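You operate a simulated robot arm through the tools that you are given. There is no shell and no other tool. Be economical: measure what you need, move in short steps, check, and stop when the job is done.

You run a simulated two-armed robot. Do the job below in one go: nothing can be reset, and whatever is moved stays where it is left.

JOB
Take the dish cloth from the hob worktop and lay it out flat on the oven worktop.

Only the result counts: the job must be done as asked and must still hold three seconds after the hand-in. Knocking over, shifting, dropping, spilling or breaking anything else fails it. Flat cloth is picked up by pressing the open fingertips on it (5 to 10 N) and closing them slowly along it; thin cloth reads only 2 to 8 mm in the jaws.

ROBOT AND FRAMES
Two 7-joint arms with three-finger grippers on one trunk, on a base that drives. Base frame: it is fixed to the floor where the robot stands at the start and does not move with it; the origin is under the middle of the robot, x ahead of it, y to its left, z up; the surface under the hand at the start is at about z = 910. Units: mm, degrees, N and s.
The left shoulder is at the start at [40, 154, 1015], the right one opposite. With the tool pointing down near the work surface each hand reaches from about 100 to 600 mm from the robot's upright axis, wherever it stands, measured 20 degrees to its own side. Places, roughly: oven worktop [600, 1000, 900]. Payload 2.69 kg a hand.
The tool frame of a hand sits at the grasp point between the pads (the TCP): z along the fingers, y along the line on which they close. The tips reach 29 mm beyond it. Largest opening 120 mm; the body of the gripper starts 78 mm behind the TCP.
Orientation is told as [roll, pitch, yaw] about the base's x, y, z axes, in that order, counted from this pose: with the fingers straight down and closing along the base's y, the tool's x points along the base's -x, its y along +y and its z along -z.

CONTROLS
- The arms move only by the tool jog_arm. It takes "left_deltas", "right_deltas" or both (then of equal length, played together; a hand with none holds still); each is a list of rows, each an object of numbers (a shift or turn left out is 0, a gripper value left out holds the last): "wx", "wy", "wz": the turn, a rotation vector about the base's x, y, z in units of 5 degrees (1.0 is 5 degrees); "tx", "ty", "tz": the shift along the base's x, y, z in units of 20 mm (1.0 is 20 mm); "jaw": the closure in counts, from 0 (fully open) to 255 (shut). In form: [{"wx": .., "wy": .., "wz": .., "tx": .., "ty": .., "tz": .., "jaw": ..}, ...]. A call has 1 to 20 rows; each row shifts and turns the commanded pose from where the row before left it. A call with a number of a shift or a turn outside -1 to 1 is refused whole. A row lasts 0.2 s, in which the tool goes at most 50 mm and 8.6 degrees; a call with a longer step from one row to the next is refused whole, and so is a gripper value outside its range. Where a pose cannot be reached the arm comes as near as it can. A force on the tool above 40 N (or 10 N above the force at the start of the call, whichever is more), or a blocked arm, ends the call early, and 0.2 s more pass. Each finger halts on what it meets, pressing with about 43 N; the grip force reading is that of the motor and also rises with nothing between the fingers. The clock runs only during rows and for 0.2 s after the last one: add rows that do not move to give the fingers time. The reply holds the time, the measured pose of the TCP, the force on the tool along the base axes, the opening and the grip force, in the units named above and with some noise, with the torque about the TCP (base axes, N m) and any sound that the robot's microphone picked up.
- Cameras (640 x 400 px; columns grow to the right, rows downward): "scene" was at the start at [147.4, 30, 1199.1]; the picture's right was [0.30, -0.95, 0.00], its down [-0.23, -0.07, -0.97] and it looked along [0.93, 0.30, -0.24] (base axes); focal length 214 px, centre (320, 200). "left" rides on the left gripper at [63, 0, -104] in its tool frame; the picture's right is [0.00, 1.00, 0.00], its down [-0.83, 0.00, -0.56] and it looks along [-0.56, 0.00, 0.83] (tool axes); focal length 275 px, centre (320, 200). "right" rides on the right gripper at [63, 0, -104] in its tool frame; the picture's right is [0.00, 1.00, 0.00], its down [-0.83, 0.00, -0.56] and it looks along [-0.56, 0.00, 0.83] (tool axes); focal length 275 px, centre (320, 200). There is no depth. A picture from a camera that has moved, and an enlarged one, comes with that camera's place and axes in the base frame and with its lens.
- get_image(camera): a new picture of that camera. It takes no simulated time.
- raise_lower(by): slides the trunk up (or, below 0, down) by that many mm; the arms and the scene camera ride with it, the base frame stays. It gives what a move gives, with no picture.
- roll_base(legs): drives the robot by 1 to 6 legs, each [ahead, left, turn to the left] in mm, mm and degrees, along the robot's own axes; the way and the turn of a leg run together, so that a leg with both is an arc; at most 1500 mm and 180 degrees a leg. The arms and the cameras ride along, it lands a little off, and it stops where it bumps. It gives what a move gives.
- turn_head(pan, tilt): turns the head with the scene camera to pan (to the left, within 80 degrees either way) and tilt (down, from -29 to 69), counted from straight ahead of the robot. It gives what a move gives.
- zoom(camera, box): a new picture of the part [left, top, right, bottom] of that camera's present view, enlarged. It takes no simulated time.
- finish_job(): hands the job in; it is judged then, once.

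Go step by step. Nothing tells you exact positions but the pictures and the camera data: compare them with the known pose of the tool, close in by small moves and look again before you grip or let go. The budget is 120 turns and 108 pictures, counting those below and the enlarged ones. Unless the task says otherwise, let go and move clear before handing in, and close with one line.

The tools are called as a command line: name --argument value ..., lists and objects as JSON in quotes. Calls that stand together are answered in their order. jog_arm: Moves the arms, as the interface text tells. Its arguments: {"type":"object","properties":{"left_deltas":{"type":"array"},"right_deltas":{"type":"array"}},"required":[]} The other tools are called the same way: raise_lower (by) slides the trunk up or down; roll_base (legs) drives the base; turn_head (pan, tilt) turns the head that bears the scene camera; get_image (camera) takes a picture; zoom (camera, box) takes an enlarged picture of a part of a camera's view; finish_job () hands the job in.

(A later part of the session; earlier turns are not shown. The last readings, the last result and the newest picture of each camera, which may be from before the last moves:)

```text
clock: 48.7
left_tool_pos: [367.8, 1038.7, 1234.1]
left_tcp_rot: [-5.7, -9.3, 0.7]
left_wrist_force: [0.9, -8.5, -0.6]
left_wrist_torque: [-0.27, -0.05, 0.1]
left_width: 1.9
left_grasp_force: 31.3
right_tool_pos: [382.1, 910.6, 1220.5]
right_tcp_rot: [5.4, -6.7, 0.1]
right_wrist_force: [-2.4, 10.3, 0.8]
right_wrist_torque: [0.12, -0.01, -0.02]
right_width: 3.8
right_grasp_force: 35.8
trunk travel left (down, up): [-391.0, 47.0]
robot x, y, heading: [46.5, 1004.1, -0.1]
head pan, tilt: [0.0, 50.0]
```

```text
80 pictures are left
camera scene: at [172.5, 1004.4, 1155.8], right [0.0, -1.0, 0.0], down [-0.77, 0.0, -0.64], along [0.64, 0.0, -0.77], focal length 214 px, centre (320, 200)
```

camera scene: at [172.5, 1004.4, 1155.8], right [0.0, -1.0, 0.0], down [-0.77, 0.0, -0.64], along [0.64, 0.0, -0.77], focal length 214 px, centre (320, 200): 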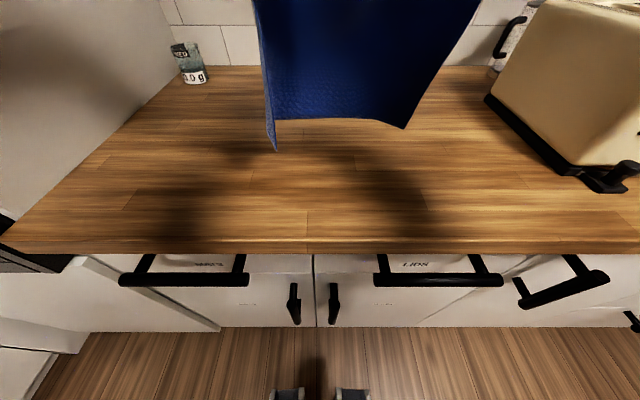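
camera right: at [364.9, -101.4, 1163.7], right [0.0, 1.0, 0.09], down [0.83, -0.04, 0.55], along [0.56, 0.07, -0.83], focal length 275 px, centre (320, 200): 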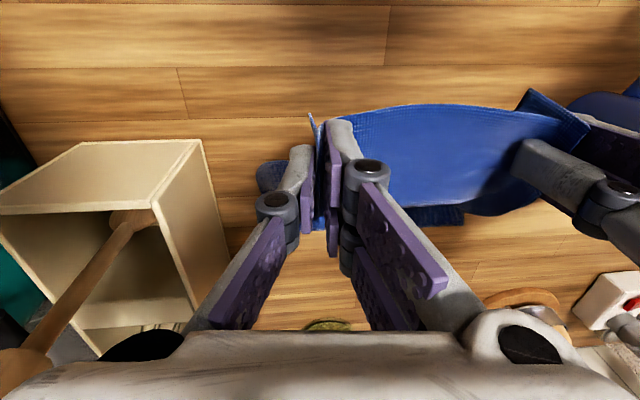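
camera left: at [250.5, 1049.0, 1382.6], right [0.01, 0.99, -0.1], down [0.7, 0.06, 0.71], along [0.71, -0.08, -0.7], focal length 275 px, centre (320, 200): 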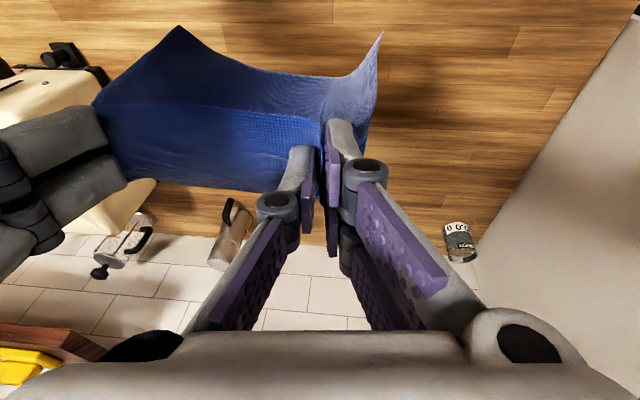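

The hands came down unevenly, so I level them and bring the fingers back to vertical, staying just above touch-down.

jog_arm --left_deltas '[{"wy": 0.46, "tx": 0.1, "tz": -0.6}, {"wy": 0.46, "tx": 0.1, "tz": -0.6}, {"wy": 0.46, "tx": 0.1, "tz": -0.6}, {"wy": 0.46, "tx": 0.1, "tz": -0.6}, {}]' --right_deltas '[{"wy": 0.33, "tx": -0.1, "tz": -0.43}, {"wy": 0.33, "tx": -0.1, "tz": -0.43}, {"wy": 0.33, "tx": -0.1, "tz": -0.43}, {"wy": 0.33, "tx": -0.1, "tz": -0.43}, {}]'

get_image --camera "scene"

get_image --camera "right"

```text
clock: 49.9
left_tool_pos: [377.8, 1038.0, 1184.8]
left_tcp_rot: [-5.6, 0.0, 0.6]
left_wrist_force: [-0.4, -2.3, -0.1]
left_wrist_torque: [0.0, 0.0, -0.01]
left_width: 3.3
left_grasp_force: 30.6
right_tool_pos: [375.3, 910.5, 1188.0]
right_tcp_rot: [5.3, 0.0, 0.1]
right_wrist_force: [-0.8, 3.2, -0.9]
right_wrist_torque: [0.11, -0.04, 0.01]
right_width: 4.1
right_grasp_force: 31.5
trunk travel left (down, up): [-391.0, 47.0]
robot x, y, heading: [45.0, 1000.7, -0.1]
head pan, tilt: [0.0, 50.0]
```

```text
79 pictures are left
camera scene: at [173.1, 1004.4, 1155.7], right [0.0, -1.0, 0.0], down [-0.77, 0.0, -0.64], along [0.64, 0.0, -0.77], focal length 214 px, centre (320, 200)
```

scene: 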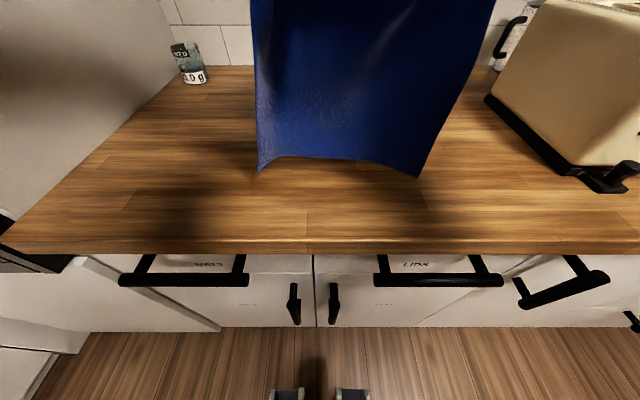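

```text
78 pictures are left
camera right: at [310.1, 900.9, 1291.1], right [-0.01, 1.0, 0.09], down [0.83, -0.05, 0.55], along [0.56, 0.08, -0.83], focal length 275 px, centre (320, 200)
```

right: 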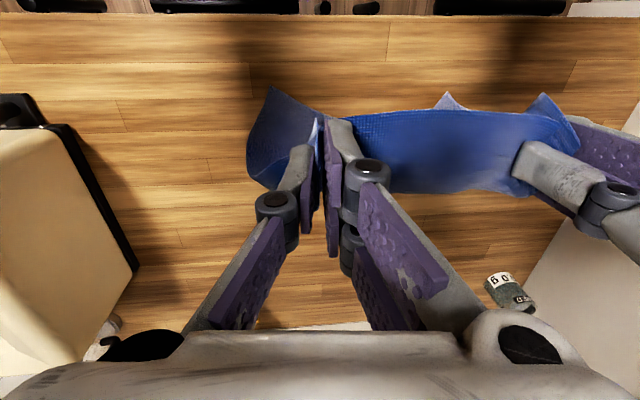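

The lower edge seems still about 60 mm above the top. I lower both hands 50 mm and look.

jog_arm --left_deltas '[{"tz": -0.6}, {"tz": -0.6}, {"tz": -0.6}, {"tz": -0.6}, {}, {}]' --right_deltas '[{"tz": -0.75}, {"tz": -0.6}, {"tz": -0.6}, {"tz": -0.6}, {}, {}]'

get_image --camera "scene"

```text
clock: 50.3
left_tool_pos: [380.9, 1039.6, 1175.6]
left_tcp_rot: [-6.0, -0.2, 1.1]
left_wrist_force: [11.0, -2.3, 14.6]
left_wrist_torque: [0.03, 2.1, -0.29]
left_width: 2.0
left_grasp_force: 31.1
right_tool_pos: [377.1, 912.6, 1172.8]
right_tcp_rot: [5.3, -0.1, 0.2]
right_wrist_force: [0.1, 3.6, -0.6]
right_wrist_torque: [0.21, 0.0, -0.03]
right_width: 4.1
right_grasp_force: 30.6
trunk travel left (down, up): [-391.0, 47.0]
robot x, y, heading: [42.7, 1003.0, 0.1]
head pan, tilt: [0.0, 50.0]
stopped in row 2 (left hand): the force on the tool passed its limit at 52 N (the readings are from after the stop); the commanded pose is now the measured one
```

```text
77 pictures are left
camera scene: at [171.1, 1005.2, 1152.9], right [0.01, -1.0, 0.0], down [-0.79, -0.01, -0.61], along [0.61, 0.01, -0.79], focal length 214 px, centre (320, 200)
```

scene: 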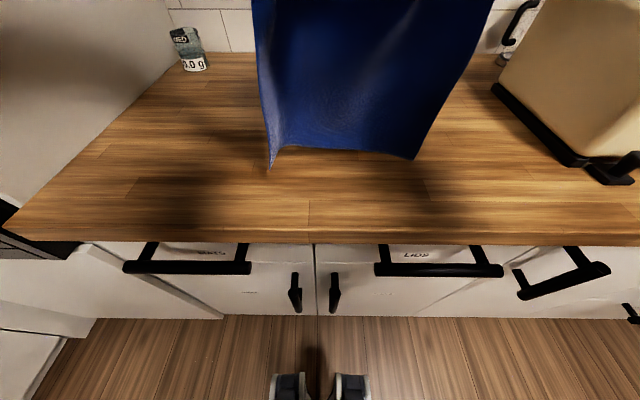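

The left wrist camera touched the forward-leaning head (its tilt shifted). I tilt the head up out of the way before going on.

turn_head --pan 0 --tilt 18

get_image --camera "scene"

```text
clock: 51.3
left_tool_pos: [381.7, 1039.7, 1174.1]
left_tcp_rot: [-6.0, -0.3, 1.1]
left_wrist_force: [23.9, -5.2, 47.3]
left_wrist_torque: [0.55, 5.78, -0.79]
left_width: 2.5
left_grasp_force: 29.2
right_tool_pos: [375.1, 911.5, 1173.1]
right_tcp_rot: [5.3, 0.2, 0.1]
right_wrist_force: [-1.5, 5.3, 2.9]
right_wrist_torque: [0.3, 0.03, -0.02]
right_width: 1.7
right_grasp_force: 31.0
trunk travel left (down, up): [-391.0, 47.0]
robot x, y, heading: [45.1, 1000.5, 0.3]
head pan, tilt: [0.0, 18.0]
```

```text
76 pictures are left
camera scene: at [171.3, 1005.1, 1153.1], right [0.01, -1.0, 0.0], down [-0.79, -0.01, -0.62], along [0.62, 0.01, -0.79], focal length 214 px, centre (320, 200)
```

scene: 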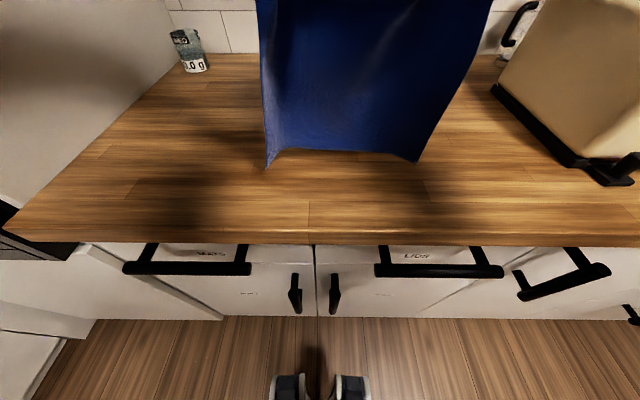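

The wrist camera blocks the head from above, so I move both hands up and forward, then tilt the head.

jog_arm --left_deltas '[{"tz": 0.5, "tx": 0.5}, {"tz": 0.5, "tx": 0.7}, {"tx": 0.8}, {"tx": 0.8}, {}, {}]' --right_deltas '[{"tz": 0.5, "tx": 0.5}, {"tz": 0.5, "tx": 0.7}, {"tx": 0.8}, {"tx": 0.8}, {}, {}]'

turn_head --pan 0 --tilt 18

get_image --camera "scene"

```text
clock: 51.7
left_tool_pos: [386.5, 1039.8, 1180.9]
left_tcp_rot: [-5.9, -0.1, 1.1]
left_wrist_force: [0.0, -3.8, 1.8]
left_wrist_torque: [-0.16, -0.02, 0.03]
left_width: 2.4
left_grasp_force: 32.1
right_tool_pos: [380.5, 911.7, 1179.7]
right_tcp_rot: [5.4, 0.1, 0.1]
right_wrist_force: [-0.6, 3.8, 0.2]
right_wrist_torque: [-0.02, 0.02, 0.02]
right_width: 3.6
right_grasp_force: 36.1
trunk travel left (down, up): [-391.0, 47.0]
robot x, y, heading: [47.6, 1001.8, 0.0]
head pan, tilt: [0.0, 18.0]
stopped in row 1 (left hand): the force on the tool passed its limit at 73 N (the readings are from after the stop); the commanded pose is now the measured one
```

```text
clock: 52.3
left_tool_pos: [385.8, 1038.5, 1181.0]
left_tcp_rot: [-6.0, -0.2, 1.0]
left_wrist_force: [-0.1, -0.8, -0.1]
left_wrist_torque: [0.01, 0.07, -0.01]
left_width: 1.8
left_grasp_force: 30.3
right_tool_pos: [382.2, 910.8, 1180.1]
right_tcp_rot: [5.4, 0.1, 0.1]
right_wrist_force: [0.3, 4.4, -1.1]
right_wrist_torque: [0.19, -0.02, -0.06]
right_width: 2.8
right_grasp_force: 29.9
trunk travel left (down, up): [-391.0, 47.0]
robot x, y, heading: [45.1, 1001.2, -0.0]
head pan, tilt: [0.0, 18.0]
```

```text
75 pictures are left
camera scene: at [189.5, 1004.4, 1204.5], right [0.0, -1.0, 0.0], down [-0.31, 0.0, -0.95], along [0.95, 0.0, -0.31], focal length 214 px, centre (320, 200)
```

scene: 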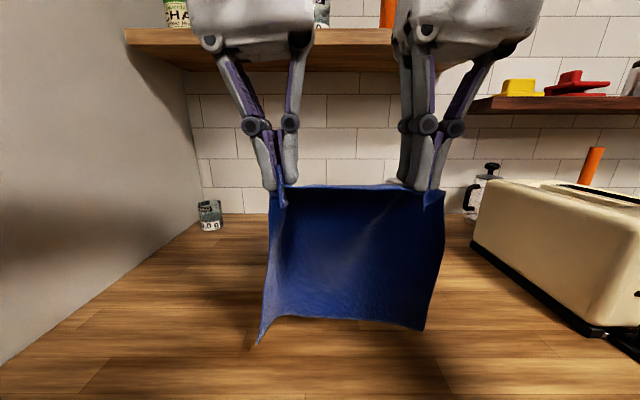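

The head is free and the view is good. I check with the wrist camera which way the lower edge of the cloth leans.

get_image --camera "left"

zoom --camera "scene" --box '[220, 160, 480, 380]'

```text
74 pictures are left
camera left: at [322.5, 1049.0, 1285.1], right [-0.01, 0.99, -0.1], down [0.83, 0.07, 0.56], along [0.56, -0.08, -0.83], focal length 275 px, centre (320, 200)
```

left: 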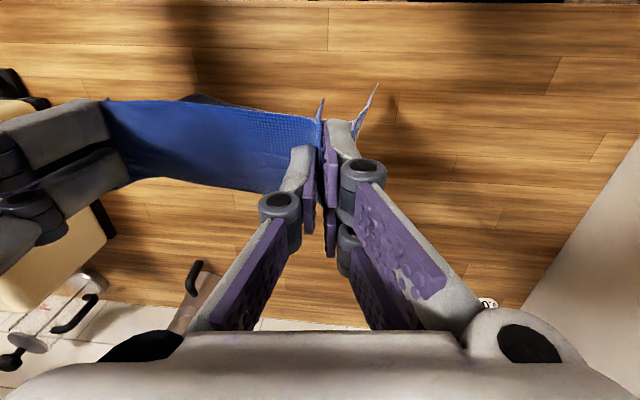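

```text
1.82 times, centred on (350, 270) of scene
camera zoom: at [189.5, 1004.4, 1204.5], right [0.0, -1.0, 0.0], down [-0.31, 0.0, -0.95], along [0.95, 0.0, -0.31], focal length 390 px, centre (266, 73)
```

zoom: 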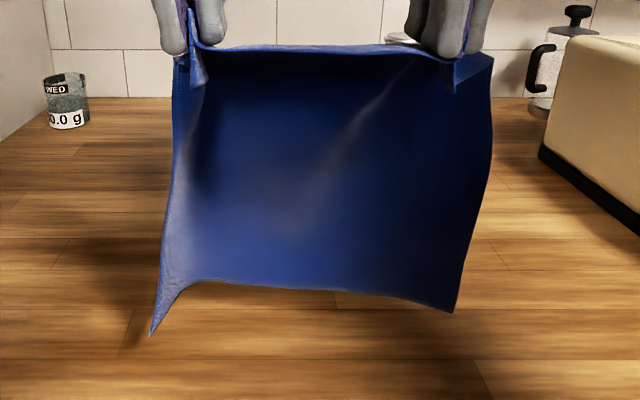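

The cloth leaves the fingers forwards and drapes down, so it should be laid with the hands moving back toward me. I move the hands forward while pitching the fingertips forward to gain reach.

jog_arm --left_deltas '[{"tx": 0.7}, {"tx": 0.9}, {"tx": 0.9, "wy": -0.5}, {"tx": 0.9, "wy": -0.7}, {"tx": 0.9, "wy": -0.7}, {"tx": 0.8, "wy": -0.6}, {}]' --right_deltas '[{"tx": 0.75}, {"tx": 0.95}, {"tx": 0.95, "wy": -0.5}, {"tx": 0.95, "wy": -0.7}, {"tx": 0.95, "wy": -0.7}, {"tx": 0.8, "wy": -0.6}, {}]'

get_image --camera "scene"

```text
clock: 53.9
left_tool_pos: [489.6, 1039.9, 1181.4]
left_tcp_rot: [-6.2, -12.7, 1.2]
left_wrist_force: [-0.2, -6.2, -0.8]
left_wrist_torque: [-0.09, -0.01, 0.05]
left_width: 2.0
left_grasp_force: 30.9
right_tool_pos: [489.0, 910.9, 1179.8]
right_tcp_rot: [5.4, -12.5, 0.1]
right_wrist_force: [-1.2, 5.4, 1.0]
right_wrist_torque: [0.14, 0.01, 0.07]
right_width: 2.3
right_grasp_force: 29.3
trunk travel left (down, up): [-391.0, 47.0]
robot x, y, heading: [42.8, 1001.8, 0.1]
head pan, tilt: [0.0, 18.0]
```

```text
72 pictures are left
camera scene: at [189.3, 1004.6, 1204.6], right [0.0, -1.0, 0.0], down [-0.31, 0.0, -0.95], along [0.95, 0.0, -0.31], focal length 214 px, centre (320, 200)
```

scene: 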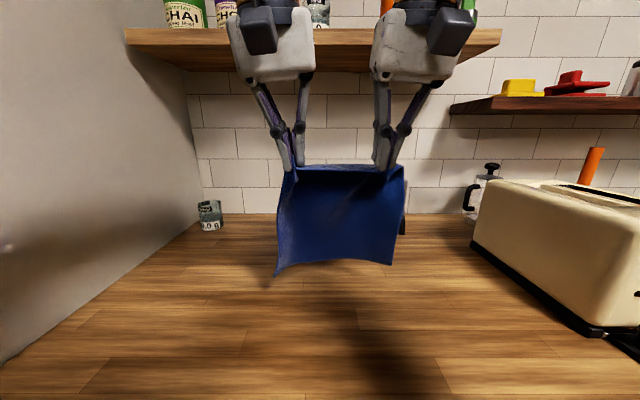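

Reach works well. I go another 70 mm forward with a bit more pitch, then start lowering.

jog_arm --left_deltas '[{"tx": 0.9, "wy": -0.6}, {"tx": 0.9, "wy": -0.6}, {"tx": 0.9, "wy": -0.6}, {"tx": 0.8, "wy": -0.6}, {"tz": -0.5}, {"tz": -0.5}, {}]' --right_deltas '[{"tx": 0.9, "wy": -0.6}, {"tx": 0.9, "wy": -0.6}, {"tx": 0.9, "wy": -0.6}, {"tx": 0.8, "wy": -0.6}, {"tz": -0.5}, {"tz": -0.5}, {}]'

get_image --camera "scene"

```text
clock: 55.5
left_tool_pos: [558.0, 1039.5, 1162.7]
left_tcp_rot: [-6.5, -24.7, 1.2]
left_wrist_force: [-0.2, -3.6, -0.5]
left_wrist_torque: [0.01, -0.01, 0.06]
left_width: 3.7
left_grasp_force: 34.6
right_tool_pos: [558.4, 911.8, 1159.9]
right_tcp_rot: [5.3, -24.5, 0.2]
right_wrist_force: [0.7, 5.5, -0.9]
right_wrist_torque: [0.02, 0.05, 0.0]
right_width: 5.0
right_grasp_force: 36.2
trunk travel left (down, up): [-391.0, 47.0]
robot x, y, heading: [44.3, 1003.5, 0.2]
head pan, tilt: [0.0, 18.0]
```

```text
71 pictures are left
camera scene: at [189.3, 1004.3, 1204.6], right [0.0, -1.0, 0.0], down [-0.31, 0.0, -0.95], along [0.95, 0.0, -0.31], focal length 214 px, centre (320, 200)
```

scene: 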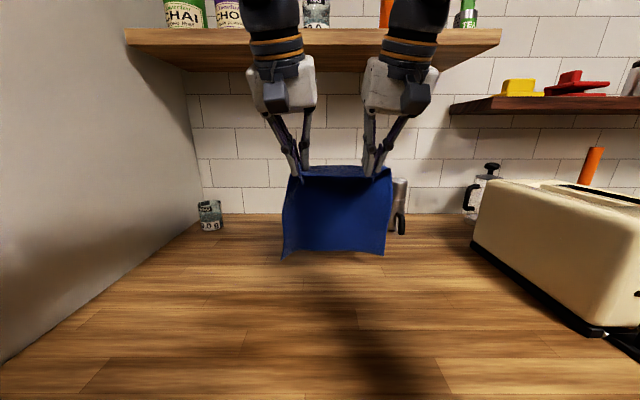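

The far edge is nearly touching the top at about x≈655. I lower onto it and begin the diagonal lay, moving back and down while straightening the wrists.

jog_arm --left_deltas '[{"tz": -0.6}, {"tz": -0.6}, {"tz": -0.7, "tx": -0.2}, {"tx": -0.4, "tz": -0.8, "wy": 0.5}, {"tx": -0.5, "tz": -0.8, "wy": 0.5}, {"tx": -0.5, "tz": -0.8, "wy": 0.5}, {}]' --right_deltas '[{"tz": -0.6}, {"tz": -0.6}, {"tz": -0.6, "tx": -0.2}, {"tx": -0.4, "tz": -0.8, "wy": 0.5}, {"tx": -0.5, "tz": -0.8, "wy": 0.5}, {"tx": -0.5, "tz": -0.8, "wy": 0.5}, {}]'

get_image --camera "scene"

get_image --camera "left"

```text
clock: 57.1
left_tool_pos: [526.2, 1040.8, 1075.9]
left_tcp_rot: [-6.3, -17.1, 1.1]
left_wrist_force: [-0.5, -8.2, 1.7]
left_wrist_torque: [-0.3, 0.02, -0.02]
left_width: 3.0
left_grasp_force: 34.3
right_tool_pos: [527.1, 911.4, 1076.3]
right_tcp_rot: [5.4, -17.0, 0.1]
right_wrist_force: [-0.1, 9.0, 2.0]
right_wrist_torque: [-0.2, 0.1, -0.06]
right_width: 1.2
right_grasp_force: 29.5
trunk travel left (down, up): [-391.0, 47.0]
robot x, y, heading: [46.7, 1002.6, 0.4]
head pan, tilt: [0.0, 18.0]
```

```text
70 pictures are left
camera scene: at [189.2, 1004.5, 1204.6], right [0.0, -1.0, 0.0], down [-0.31, 0.0, -0.95], along [0.95, 0.0, -0.31], focal length 214 px, centre (320, 200)
```

scene: 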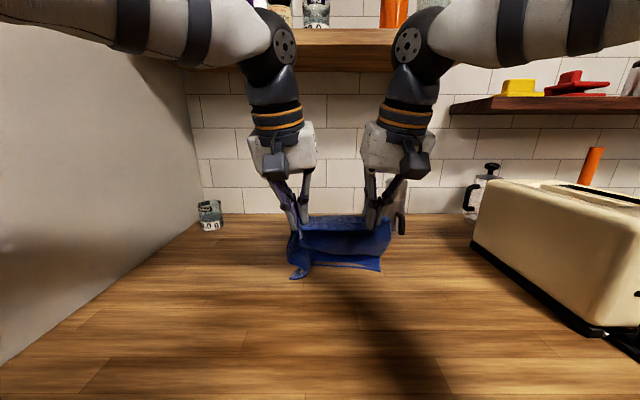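

```text
69 pictures are left
camera left: at [434.6, 1049.9, 1156.2], right [0.02, 0.99, -0.1], down [0.63, 0.07, 0.77], along [0.78, -0.08, -0.63], focal length 275 px, centre (320, 200)
```

left: 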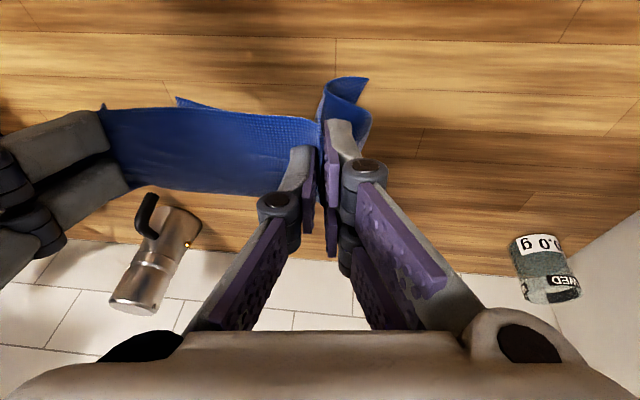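

The lower edge has folded back under toward me because I lowered without pulling. I lift again, go a bit further forward, and will then drag the edge back as it touches.

jog_arm --left_deltas '[{"tz": 0.9, "tx": 0.2, "wy": -0.3}, {"tz": 0.9, "tx": 0.4, "wy": -0.4}, {"tz": 0.9, "tx": 0.5, "wy": -0.5}, {"tz": 0.9, "tx": 0.6, "wy": -0.5}, {"tz": 0.9, "tx": 0.6, "wy": -0.5}, {"tx": 0.4, "wy": -0.4}, {"wy": -0.4}, {}, {}]' --right_deltas '[{"tz": 0.9, "tx": 0.2, "wy": -0.3}, {"tz": 0.9, "tx": 0.4, "wy": -0.4}, {"tz": 0.9, "tx": 0.5, "wy": -0.5}, {"tz": 0.9, "tx": 0.6, "wy": -0.5}, {"tz": 0.9, "tx": 0.6, "wy": -0.5}, {"tx": 0.4, "wy": -0.4}, {"wy": -0.4}, {}, {}]'

zoom --camera "scene" --box '[220, 130, 480, 292]'

get_image --camera "right"

```text
clock: 59.1
left_tool_pos: [579.9, 1039.8, 1166.0]
left_tcp_rot: [-6.6, -32.3, 1.2]
left_wrist_force: [-0.2, -4.4, -0.6]
left_wrist_torque: [-0.05, -0.03, 0.0]
left_width: 3.6
left_grasp_force: 32.6
right_tool_pos: [579.8, 911.0, 1167.3]
right_tcp_rot: [5.3, -31.9, 0.2]
right_wrist_force: [0.4, 7.0, -0.3]
right_wrist_torque: [0.09, 0.03, 0.08]
right_width: 4.5
right_grasp_force: 32.3
trunk travel left (down, up): [-391.0, 47.0]
robot x, y, heading: [45.0, 1002.7, 0.6]
head pan, tilt: [0.0, 18.0]
```

```text
2.46 times, centred on (350, 211) of scene
camera zoom: at [189.2, 1004.6, 1204.6], right [0.0, -1.0, 0.0], down [-0.31, 0.0, -0.95], along [0.95, 0.0, -0.31], focal length 528 px, centre (246, 173)
```

zoom: 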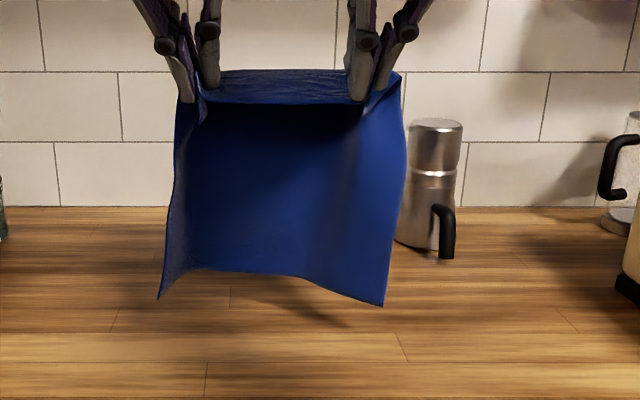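

```text
67 pictures are left
camera right: at [470.2, 901.4, 1221.7], right [-0.06, 1.0, 0.08], down [0.41, -0.05, 0.91], along [0.91, 0.08, -0.41], focal length 275 px, centre (320, 200)
```

right: 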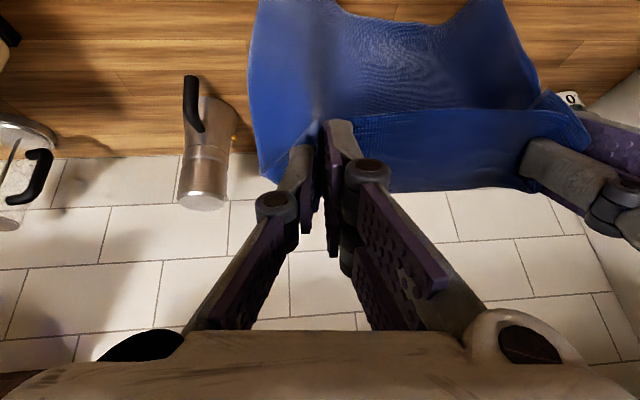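

The lower edge is at about x≈640, just above the top. Now I pull back while sinking slowly so that friction trails the edge forward.

jog_arm --left_deltas '[{"tx": -0.5, "tz": -0.6}, {"tx": -0.8, "tz": -0.5}, {"tx": -0.8, "tz": -0.4}, {"tx": -0.8, "tz": -0.5}, {}]' --right_deltas '[{"tx": -0.5, "tz": -0.6}, {"tx": -0.8, "tz": -0.5}, {"tx": -0.8, "tz": -0.4}, {"tx": -0.8, "tz": -0.5}, {}]'

zoom --camera "scene" --box '[220, 130, 480, 292]'

get_image --camera "right"

```text
clock: 60.3
left_tool_pos: [522.3, 1040.2, 1126.2]
left_tcp_rot: [-6.6, -32.2, 1.3]
left_wrist_force: [1.3, -10.1, 0.3]
left_wrist_torque: [-0.21, -0.04, -0.04]
left_width: 2.4
left_grasp_force: 30.0
right_tool_pos: [523.0, 910.5, 1126.1]
right_tcp_rot: [5.2, -31.9, 0.0]
right_wrist_force: [-0.9, 10.4, -0.4]
right_wrist_torque: [0.25, 0.06, 0.15]
right_width: 3.0
right_grasp_force: 30.0
trunk travel left (down, up): [-391.0, 47.0]
robot x, y, heading: [45.1, 1002.0, 0.1]
head pan, tilt: [0.0, 18.0]
```

```text
2.46 times, centred on (350, 211) of scene
camera zoom: at [189.7, 1004.3, 1204.5], right [0.0, -1.0, 0.0], down [-0.31, 0.0, -0.95], along [0.95, 0.0, -0.31], focal length 528 px, centre (246, 173)
```

zoom: 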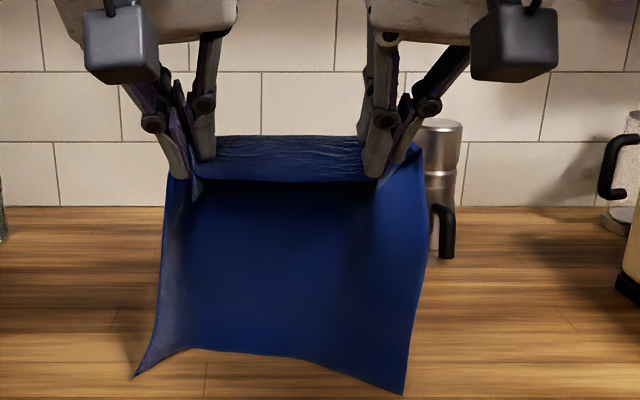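

```text
65 pictures are left
camera right: at [413.0, 900.4, 1181.2], right [-0.06, 1.0, 0.08], down [0.41, -0.05, 0.91], along [0.91, 0.08, -0.41], focal length 275 px, centre (320, 200)
```

right: 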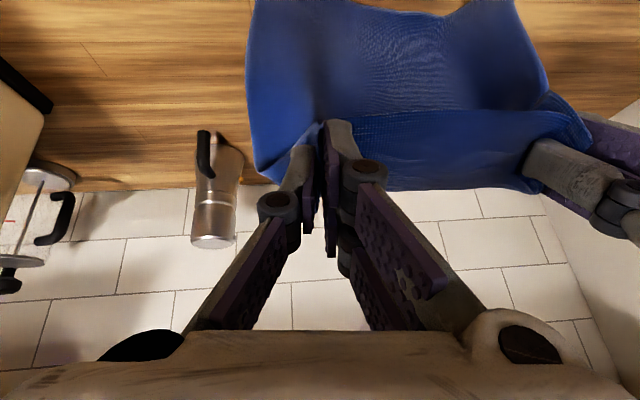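

The edge doesn't lag by itself, but an under-folded flap will unroll when the cloth is dragged back along the top. So I go forward again, set the edge down far out, and then pull back low.

jog_arm --left_deltas '[{"tx": 0.5, "tz": 0.7}, {"tx": 0.9, "tz": 0.7}, {"tx": 0.9, "tz": 0.6}, {"tx": 1.0}, {}, {}, {"tz": -0.7}, {"tz": -0.8}, {"tz": -0.8}, {"tz": -0.8}, {}]' --right_deltas '[{"tx": 0.5, "tz": 0.7}, {"tx": 0.9, "tz": 0.7}, {"tx": 0.9, "tz": 0.6}, {"tx": 1.0}, {}, {}, {"tz": -0.7}, {"tz": -0.8}, {"tz": -0.8}, {"tz": -0.8}, {}]'

zoom --camera "scene" --box '[220, 130, 480, 292]'

```text
clock: 62.7
left_tool_pos: [588.4, 1038.4, 1102.9]
left_tcp_rot: [-6.6, -32.2, 1.4]
left_wrist_force: [0.8, -3.8, 0.3]
left_wrist_torque: [-0.07, 0.02, 0.01]
left_width: 3.1
left_grasp_force: 34.9
right_tool_pos: [587.5, 911.9, 1102.7]
right_tcp_rot: [5.4, -32.0, 0.2]
right_wrist_force: [-0.2, 5.4, 0.3]
right_wrist_torque: [-0.06, 0.0, -0.04]
right_width: 3.7
right_grasp_force: 37.3
trunk travel left (down, up): [-391.0, 47.0]
robot x, y, heading: [42.5, 1000.4, 0.1]
head pan, tilt: [0.0, 18.0]
```

```text
2.46 times, centred on (350, 211) of scene
camera zoom: at [189.5, 1004.4, 1204.5], right [0.0, -1.0, 0.0], down [-0.31, 0.0, -0.95], along [0.95, 0.0, -0.31], focal length 528 px, centre (246, 173)
```

zoom: 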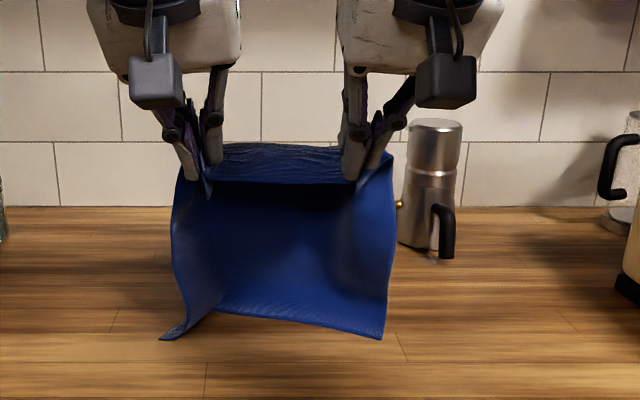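

The edge is set down at about x≈603 with the cloth bellying forward. I continue down and back, straightening the wrists.

jog_arm --left_deltas '[{"tz": -0.9, "tx": -0.4, "wy": 0.6}, {"tz": -0.9, "tx": -0.6, "wy": 0.7}, {"tz": -0.9, "tx": -0.7, "wy": 0.7}, {"tz": -0.9, "tx": -0.7, "wy": 0.7}, {"tz": -0.8, "tx": -0.8, "wy": 0.7}, {"tz": -0.7, "tx": -0.9, "wy": 0.7}, {}]' --right_deltas '[{"tz": -0.9, "tx": -0.4, "wy": 0.6}, {"tz": -0.9, "tx": -0.6, "wy": 0.7}, {"tz": -0.9, "tx": -0.7, "wy": 0.7}, {"tz": -0.9, "tx": -0.7, "wy": 0.7}, {"tz": -0.8, "tx": -0.8, "wy": 0.7}, {"tz": -0.7, "tx": -0.9, "wy": 0.7}, {}]'

zoom --camera "scene" --box '[220, 130, 480, 292]'

get_image --camera "right"

```text
clock: 64.3
left_tool_pos: [507.0, 1038.5, 1000.3]
left_tcp_rot: [-6.2, -11.6, 1.1]
left_wrist_force: [0.0, -1.3, 1.2]
left_wrist_torque: [-0.1, 0.01, 0.05]
left_width: 2.3
left_grasp_force: 31.1
right_tool_pos: [508.2, 911.6, 1002.6]
right_tcp_rot: [5.3, -11.4, 0.1]
right_wrist_force: [0.6, 6.4, 0.4]
right_wrist_torque: [-0.07, 0.0, 0.0]
right_width: 3.9
right_grasp_force: 35.9
trunk travel left (down, up): [-391.0, 47.0]
robot x, y, heading: [44.6, 1000.1, 0.1]
head pan, tilt: [0.0, 18.0]
```

```text
2.46 times, centred on (350, 211) of scene
camera zoom: at [189.5, 1004.5, 1204.6], right [0.0, -1.0, 0.0], down [-0.31, 0.0, -0.95], along [0.95, 0.0, -0.31], focal length 528 px, centre (246, 173)
```

zoom: 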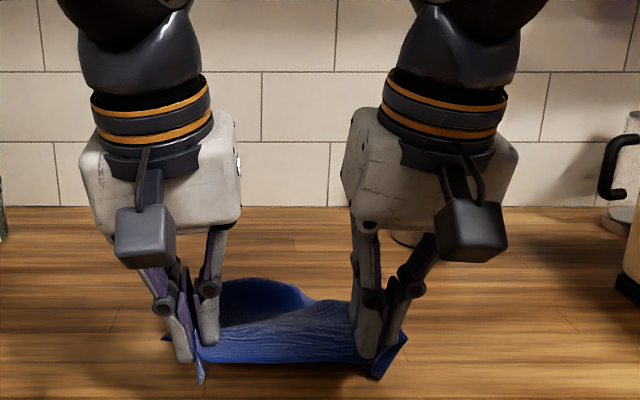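

```text
62 pictures are left
camera right: at [423.6, 900.9, 1092.2], right [-0.03, 1.0, 0.09], down [0.71, -0.05, 0.71], along [0.71, 0.08, -0.7], focal length 275 px, centre (320, 200)
```

right: 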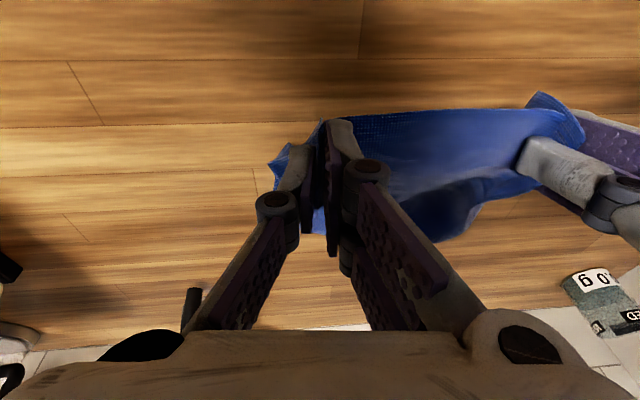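

Now I drag the cloth back low over the worktop.

jog_arm --left_deltas '[{"tx": -0.9, "tz": -0.5, "wy": 0.6}, {"tx": -0.9, "tz": -0.5, "wy": 0.6}, {"tx": -0.9, "tz": -0.5, "wy": 0.6}, {"tx": -0.9, "tz": -0.4, "wy": 0.5}, {"tx": -0.9}, {}]' --right_deltas '[{"tx": -0.9, "tz": -0.55, "wy": 0.6}, {"tx": -0.9, "tz": -0.55, "wy": 0.6}, {"tx": -0.9, "tz": -0.5, "wy": 0.6}, {"tx": -0.9, "tz": -0.4, "wy": 0.5}, {"tx": -0.9}, {}]'

get_image --camera "scene"

get_image --camera "right"

get_image --camera "left"

```text
clock: 65.7
left_tool_pos: [415.3, 1039.4, 963.6]
left_tcp_rot: [-5.9, 0.0, 1.1]
left_wrist_force: [0.3, -1.5, 2.1]
left_wrist_torque: [0.01, 0.04, -0.01]
left_width: 3.4
left_grasp_force: 34.3
right_tool_pos: [416.0, 911.3, 962.3]
right_tcp_rot: [5.3, 0.1, 0.1]
right_wrist_force: [-0.3, 4.6, 0.6]
right_wrist_torque: [-0.17, 0.05, -0.04]
right_width: 3.6
right_grasp_force: 36.3
trunk travel left (down, up): [-391.0, 47.0]
robot x, y, heading: [43.9, 1003.1, 0.0]
head pan, tilt: [0.0, 18.0]
```

```text
61 pictures are left
camera scene: at [189.8, 1004.4, 1204.5], right [0.0, -1.0, 0.0], down [-0.31, 0.0, -0.95], along [0.95, 0.0, -0.31], focal length 214 px, centre (320, 200)
```

scene: 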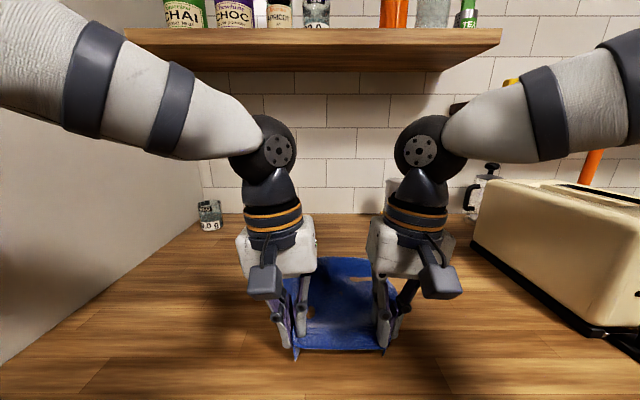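

```text
60 pictures are left
camera right: at [351.9, 901.3, 1066.9], right [-0.01, 1.0, 0.09], down [0.83, -0.05, 0.55], along [0.56, 0.08, -0.83], focal length 275 px, centre (320, 200)
```

right: 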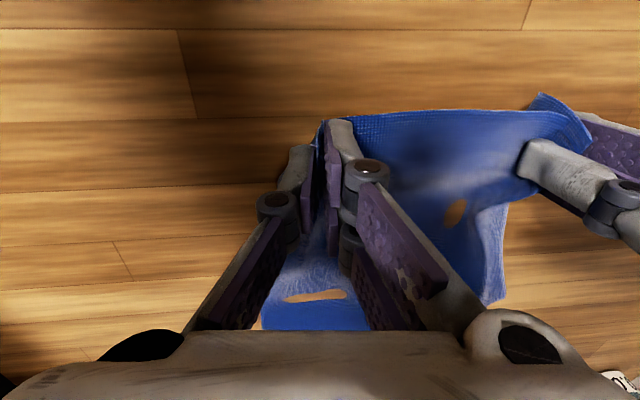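

```text
59 pictures are left
camera left: at [352.4, 1048.6, 1066.8], right [-0.01, 0.99, -0.1], down [0.83, 0.07, 0.56], along [0.56, -0.08, -0.83], focal length 275 px, centre (320, 200)
```

left: 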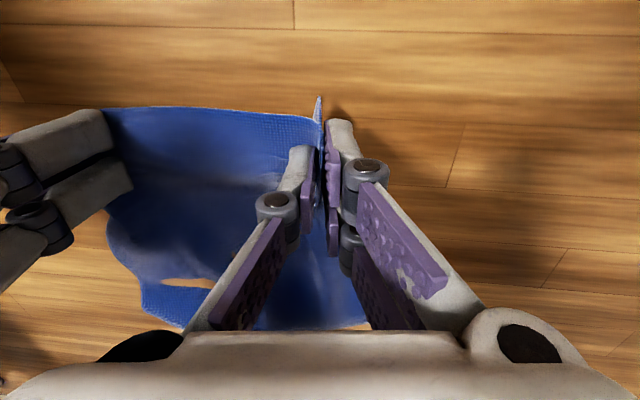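

The cloth is unrolling nicely; its far edge lies at about x≈636. I pull back another 40 mm while coming down close to the top.

jog_arm --left_deltas '[{"tx": -0.7, "tz": -0.3}, {"tx": -0.7, "tz": -0.3}, {"tx": -0.6, "tz": -0.2}, {}]' --right_deltas '[{"tx": -0.7, "tz": -0.3}, {"tx": -0.7, "tz": -0.25}, {"tx": -0.6, "tz": -0.2}, {}]'

get_image --camera "scene"

get_image --camera "right"

get_image --camera "left"

```text
clock: 66.7
left_tool_pos: [377.4, 1040.3, 947.0]
left_tcp_rot: [-5.9, -0.1, 1.1]
left_wrist_force: [0.2, -6.9, 1.5]
left_wrist_torque: [-0.28, -0.07, 0.04]
left_width: 2.2
left_grasp_force: 30.2
right_tool_pos: [376.1, 911.7, 947.3]
right_tcp_rot: [5.4, 0.1, 0.0]
right_wrist_force: [-1.2, -3.0, 2.3]
right_wrist_torque: [-0.41, 0.03, -0.09]
right_width: 3.4
right_grasp_force: 32.3
trunk travel left (down, up): [-391.0, 47.0]
robot x, y, heading: [43.6, 1002.7, 0.4]
head pan, tilt: [0.0, 18.0]
```

```text
58 pictures are left
camera scene: at [189.6, 1004.5, 1204.5], right [0.0, -1.0, 0.0], down [-0.31, 0.0, -0.95], along [0.95, 0.0, -0.31], focal length 214 px, centre (320, 200)
```

scene: 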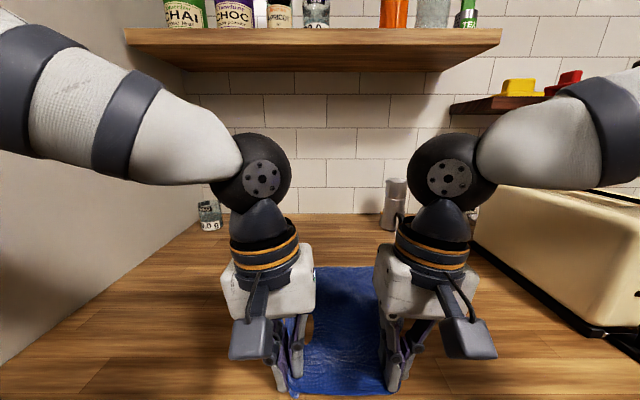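

```text
57 pictures are left
camera right: at [311.5, 901.0, 1051.3], right [-0.01, 1.0, 0.09], down [0.83, -0.05, 0.55], along [0.56, 0.08, -0.83], focal length 275 px, centre (320, 200)
```

right: 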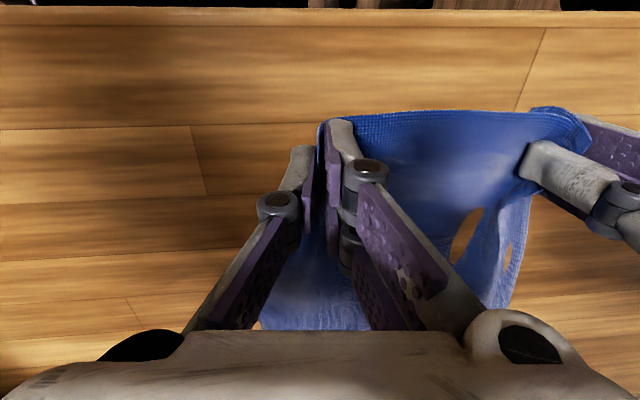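

```text
56 pictures are left
camera left: at [312.9, 1049.5, 1050.7], right [-0.01, 0.99, -0.1], down [0.83, 0.07, 0.56], along [0.56, -0.08, -0.83], focal length 275 px, centre (320, 200)
```

left: 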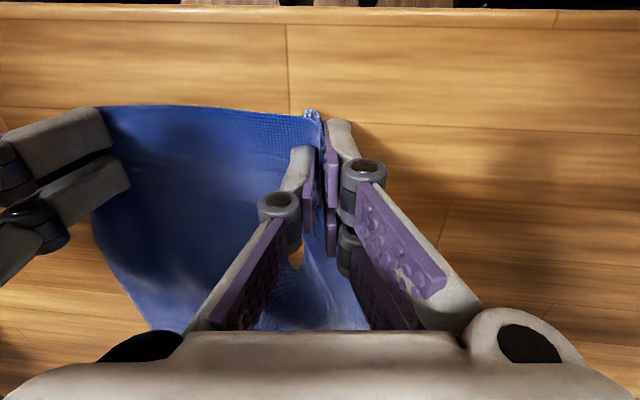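

The cloth is straight along x (about 363…597). I bring the wrists upright and lower the tips onto the top before letting go.

jog_arm --left_deltas '[{"wx": 0.4, "tz": -0.1}, {"wx": 0.4, "tz": -0.1}, {"wx": 0.38}, {}]' --right_deltas '[{"wx": -0.4, "tz": -0.1}, {"wx": -0.4, "tz": -0.1}, {"wx": -0.28}, {}]'

```text
clock: 67.7
left_tool_pos: [375.9, 1038.6, 942.8]
left_tcp_rot: [0.0, -0.4, 1.0]
left_wrist_force: [1.3, -20.1, 3.4]
left_wrist_torque: [-0.75, -0.11, 0.18]
left_width: 2.7
left_grasp_force: 33.1
right_tool_pos: [377.5, 911.6, 942.7]
right_tcp_rot: [0.2, 0.0, 0.1]
right_wrist_force: [-0.3, 20.2, 0.7]
right_wrist_torque: [0.69, 0.04, -0.04]
right_width: 2.6
right_grasp_force: 30.7
trunk travel left (down, up): [-391.0, 47.0]
robot x, y, heading: [42.5, 1002.1, 0.3]
head pan, tilt: [0.0, 18.0]
```

jog_arm --left_deltas '[{"tz": -0.1}, {"tz": -0.08}, {}]' --right_deltas '[{"tz": -0.1}, {"tz": -0.08}, {}]'

```text
clock: 68.5
left_tool_pos: [377.7, 1038.7, 939.5]
left_tcp_rot: [-0.2, -0.5, 1.0]
left_wrist_force: [0.7, -22.2, 6.5]
left_wrist_torque: [-0.9, -0.11, 0.17]
left_width: 2.9
left_grasp_force: 33.6
right_tool_pos: [375.0, 910.2, 939.4]
right_tcp_rot: [0.1, -0.1, 0.1]
right_wrist_force: [-0.7, 20.8, 6.0]
right_wrist_torque: [0.81, -0.06, -0.05]
right_width: 2.9
right_grasp_force: 30.3
trunk travel left (down, up): [-391.0, 47.0]
robot x, y, heading: [47.1, 1001.5, 0.3]
head pan, tilt: [0.0, 18.0]
```

Both tips press with about 6 N. I open slowly under this pressure to spread the folds back out.

jog_arm --left_deltas '[{"jaw": 248}, {"jaw": 242}, {"jaw": 236}, {"jaw": 230}, {"jaw": 224}, {"jaw": 218}, {"jaw": 212}, {"jaw": 206}, {}]' --right_deltas '[{"jaw": 248}, {"jaw": 242}, {"jaw": 236}, {"jaw": 230}, {"jaw": 224}, {"jaw": 218}, {"jaw": 212}, {"jaw": 206}, {}]'

get_image --camera "left"

get_image --camera "right"

```text
clock: 70.5
left_tool_pos: [376.1, 1038.3, 939.5]
left_tcp_rot: [-0.1, -0.4, 1.0]
left_wrist_force: [-0.3, -0.3, 5.6]
left_wrist_torque: [0.01, -0.03, -0.02]
left_width: 23.5
left_grasp_force: 0.1
right_tool_pos: [377.3, 909.7, 938.5]
right_tcp_rot: [0.1, 0.0, 0.1]
right_wrist_force: [0.3, -1.3, 8.0]
right_wrist_torque: [0.06, 0.02, 0.0]
right_width: 24.1
right_grasp_force: 0.0
trunk travel left (down, up): [-391.0, 47.0]
robot x, y, heading: [44.3, 1003.2, 0.0]
head pan, tilt: [0.0, 18.0]
```

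```text
55 pictures are left
camera left: at [312.7, 1038.0, 1043.6], right [-0.01, 1.0, 0.0], down [0.83, 0.01, 0.56], along [0.56, 0.01, -0.83], focal length 275 px, centre (320, 200)
```

left: 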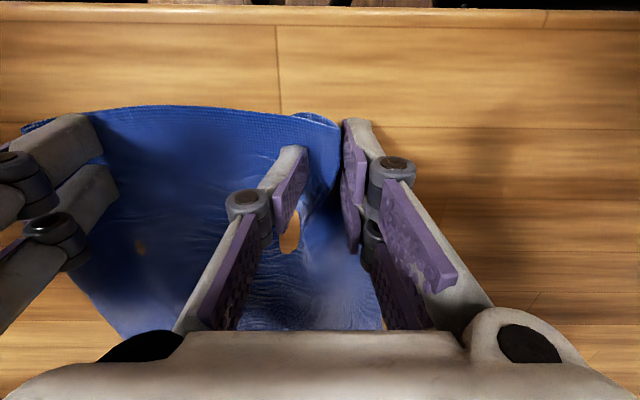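

```text
54 pictures are left
camera right: at [311.4, 910.5, 1043.8], right [-0.01, 1.0, 0.0], down [0.83, 0.01, 0.56], along [0.56, 0.0, -0.83], focal length 275 px, centre (320, 200)
```

right: 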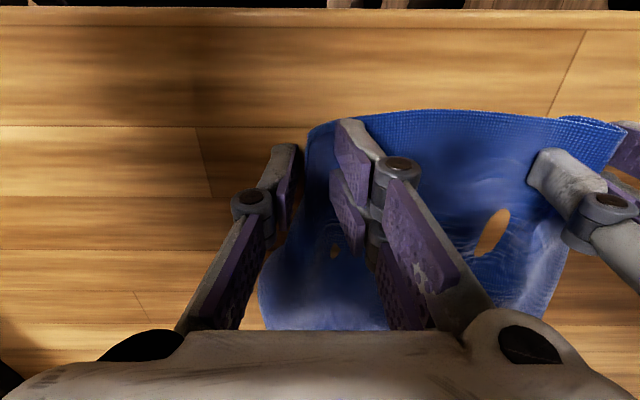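

Released. I lift the hands straight up and then inspect how the cloth lies.

jog_arm --left_deltas '[{"tz": 0.5}, {"tz": 0.8}, {"tz": 1}, {"tz": 1}, {"tz": 1}, {"tz": 1}, {}]' --right_deltas '[{"tz": 0.5}, {"tz": 0.8}, {"tz": 1}, {"tz": 1}, {"tz": 1}, {"tz": 1}, {}]'

get_image --camera "left"

get_image --camera "right"

get_image --camera "scene"

```text
clock: 72.1
left_tool_pos: [378.5, 1039.3, 1044.3]
left_tcp_rot: [0.1, -0.1, 1.0]
left_wrist_force: [0.1, 0.5, 0.6]
left_wrist_torque: [-0.01, 0.01, -0.01]
left_width: 22.8
left_grasp_force: 0.0
right_tool_pos: [376.9, 911.9, 1045.6]
right_tcp_rot: [0.0, 0.1, 0.2]
right_wrist_force: [-0.4, 0.3, -0.3]
right_wrist_torque: [0.0, 0.0, -0.04]
right_width: 23.0
right_grasp_force: 0.1
trunk travel left (down, up): [-391.0, 47.0]
robot x, y, heading: [46.4, 1002.0, -0.0]
head pan, tilt: [0.0, 18.0]
```

```text
53 pictures are left
camera left: at [313.8, 1038.2, 1149.2], right [-0.01, 1.0, 0.0], down [0.83, 0.01, 0.56], along [0.56, 0.01, -0.83], focal length 275 px, centre (320, 200)
```

left: 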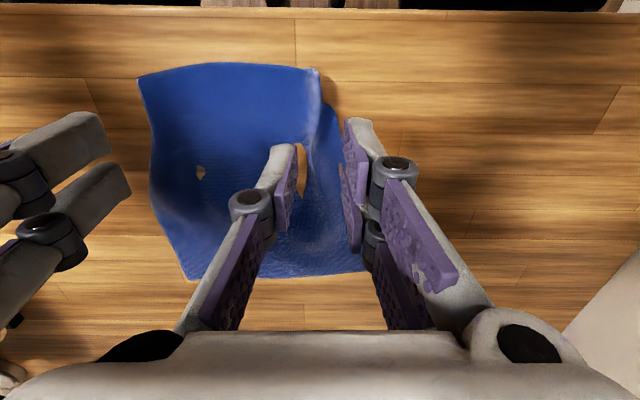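

```text
52 pictures are left
camera right: at [311.7, 911.3, 1150.3], right [-0.01, 1.0, 0.0], down [0.83, 0.01, 0.55], along [0.55, 0.0, -0.83], focal length 275 px, centre (320, 200)
```

right: 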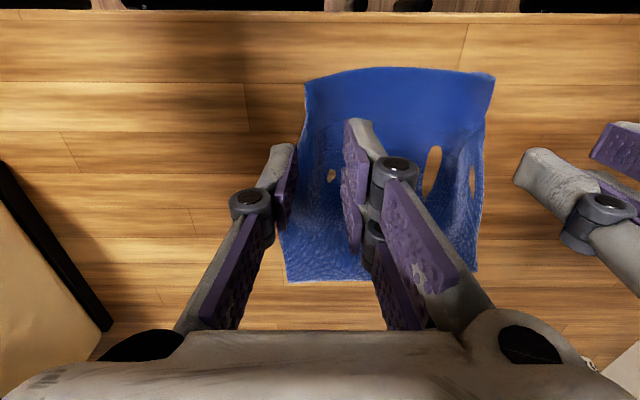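

```text
51 pictures are left
camera scene: at [189.7, 1004.1, 1204.5], right [0.0, -1.0, 0.0], down [-0.31, 0.0, -0.95], along [0.95, 0.0, -0.31], focal length 214 px, centre (320, 200)
```

scene: 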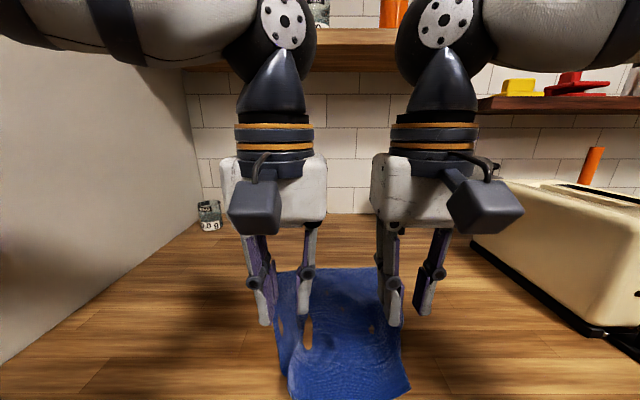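

The cloth lies mostly spread, but the left side seems to have a fold. I move the hands aside for a clear look.

jog_arm --left_deltas '[{"tz": 1, "ty": 0.5}, {"tz": 1, "ty": 1}, {"ty": 1}, {"ty": 1}, {"ty": 1}, {"ty": 1}, {"ty": 1}, {}]' --right_deltas '[{"tz": 1, "ty": -0.5}, {"tz": 1, "ty": -1}, {"ty": -1}, {"ty": -1}, {"ty": -1}, {"ty": -1}, {}, {}]'

turn_head --pan 0 --tilt 40

get_image --camera "scene"

```text
clock: 73.9
left_tool_pos: [377.3, 1168.1, 1084.6]
left_tcp_rot: [0.0, -0.2, 0.9]
left_wrist_force: [-0.3, -0.1, 0.9]
left_wrist_torque: [0.0, -0.02, -0.03]
left_width: 23.0
left_grasp_force: 0.0
right_tool_pos: [377.8, 802.5, 1085.3]
right_tcp_rot: [0.0, 0.0, 0.2]
right_wrist_force: [-0.5, -0.1, -0.2]
right_wrist_torque: [-0.03, -0.01, 0.03]
right_width: 22.9
right_grasp_force: 0.1
trunk travel left (down, up): [-391.0, 47.0]
robot x, y, heading: [45.0, 1000.6, -0.0]
head pan, tilt: [0.0, 18.0]
```

```text
clock: 74.7
left_tool_pos: [377.2, 1168.5, 1085.5]
left_tcp_rot: [0.0, -0.1, 1.0]
left_wrist_force: [-0.1, -0.6, -0.1]
left_wrist_torque: [-0.01, -0.01, -0.01]
left_width: 23.2
left_grasp_force: 0.1
right_tool_pos: [378.5, 801.6, 1085.1]
right_tcp_rot: [0.1, 0.1, 0.0]
right_wrist_force: [0.2, 0.6, -0.1]
right_wrist_torque: [0.02, 0.0, -0.05]
right_width: 23.0
right_grasp_force: 0.1
trunk travel left (down, up): [-391.0, 47.0]
robot x, y, heading: [47.1, 1003.2, -0.0]
head pan, tilt: [0.0, 40.0]
```

```text
50 pictures are left
camera scene: at [181.2, 1004.1, 1169.9], right [0.0, -1.0, 0.0], down [-0.64, 0.0, -0.77], along [0.77, 0.0, -0.64], focal length 214 px, centre (320, 200)
```

scene: 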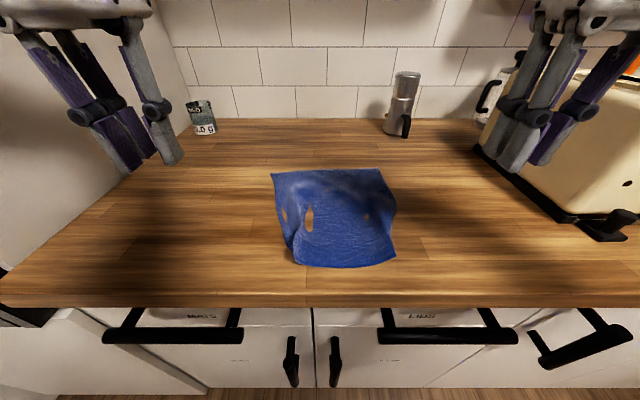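

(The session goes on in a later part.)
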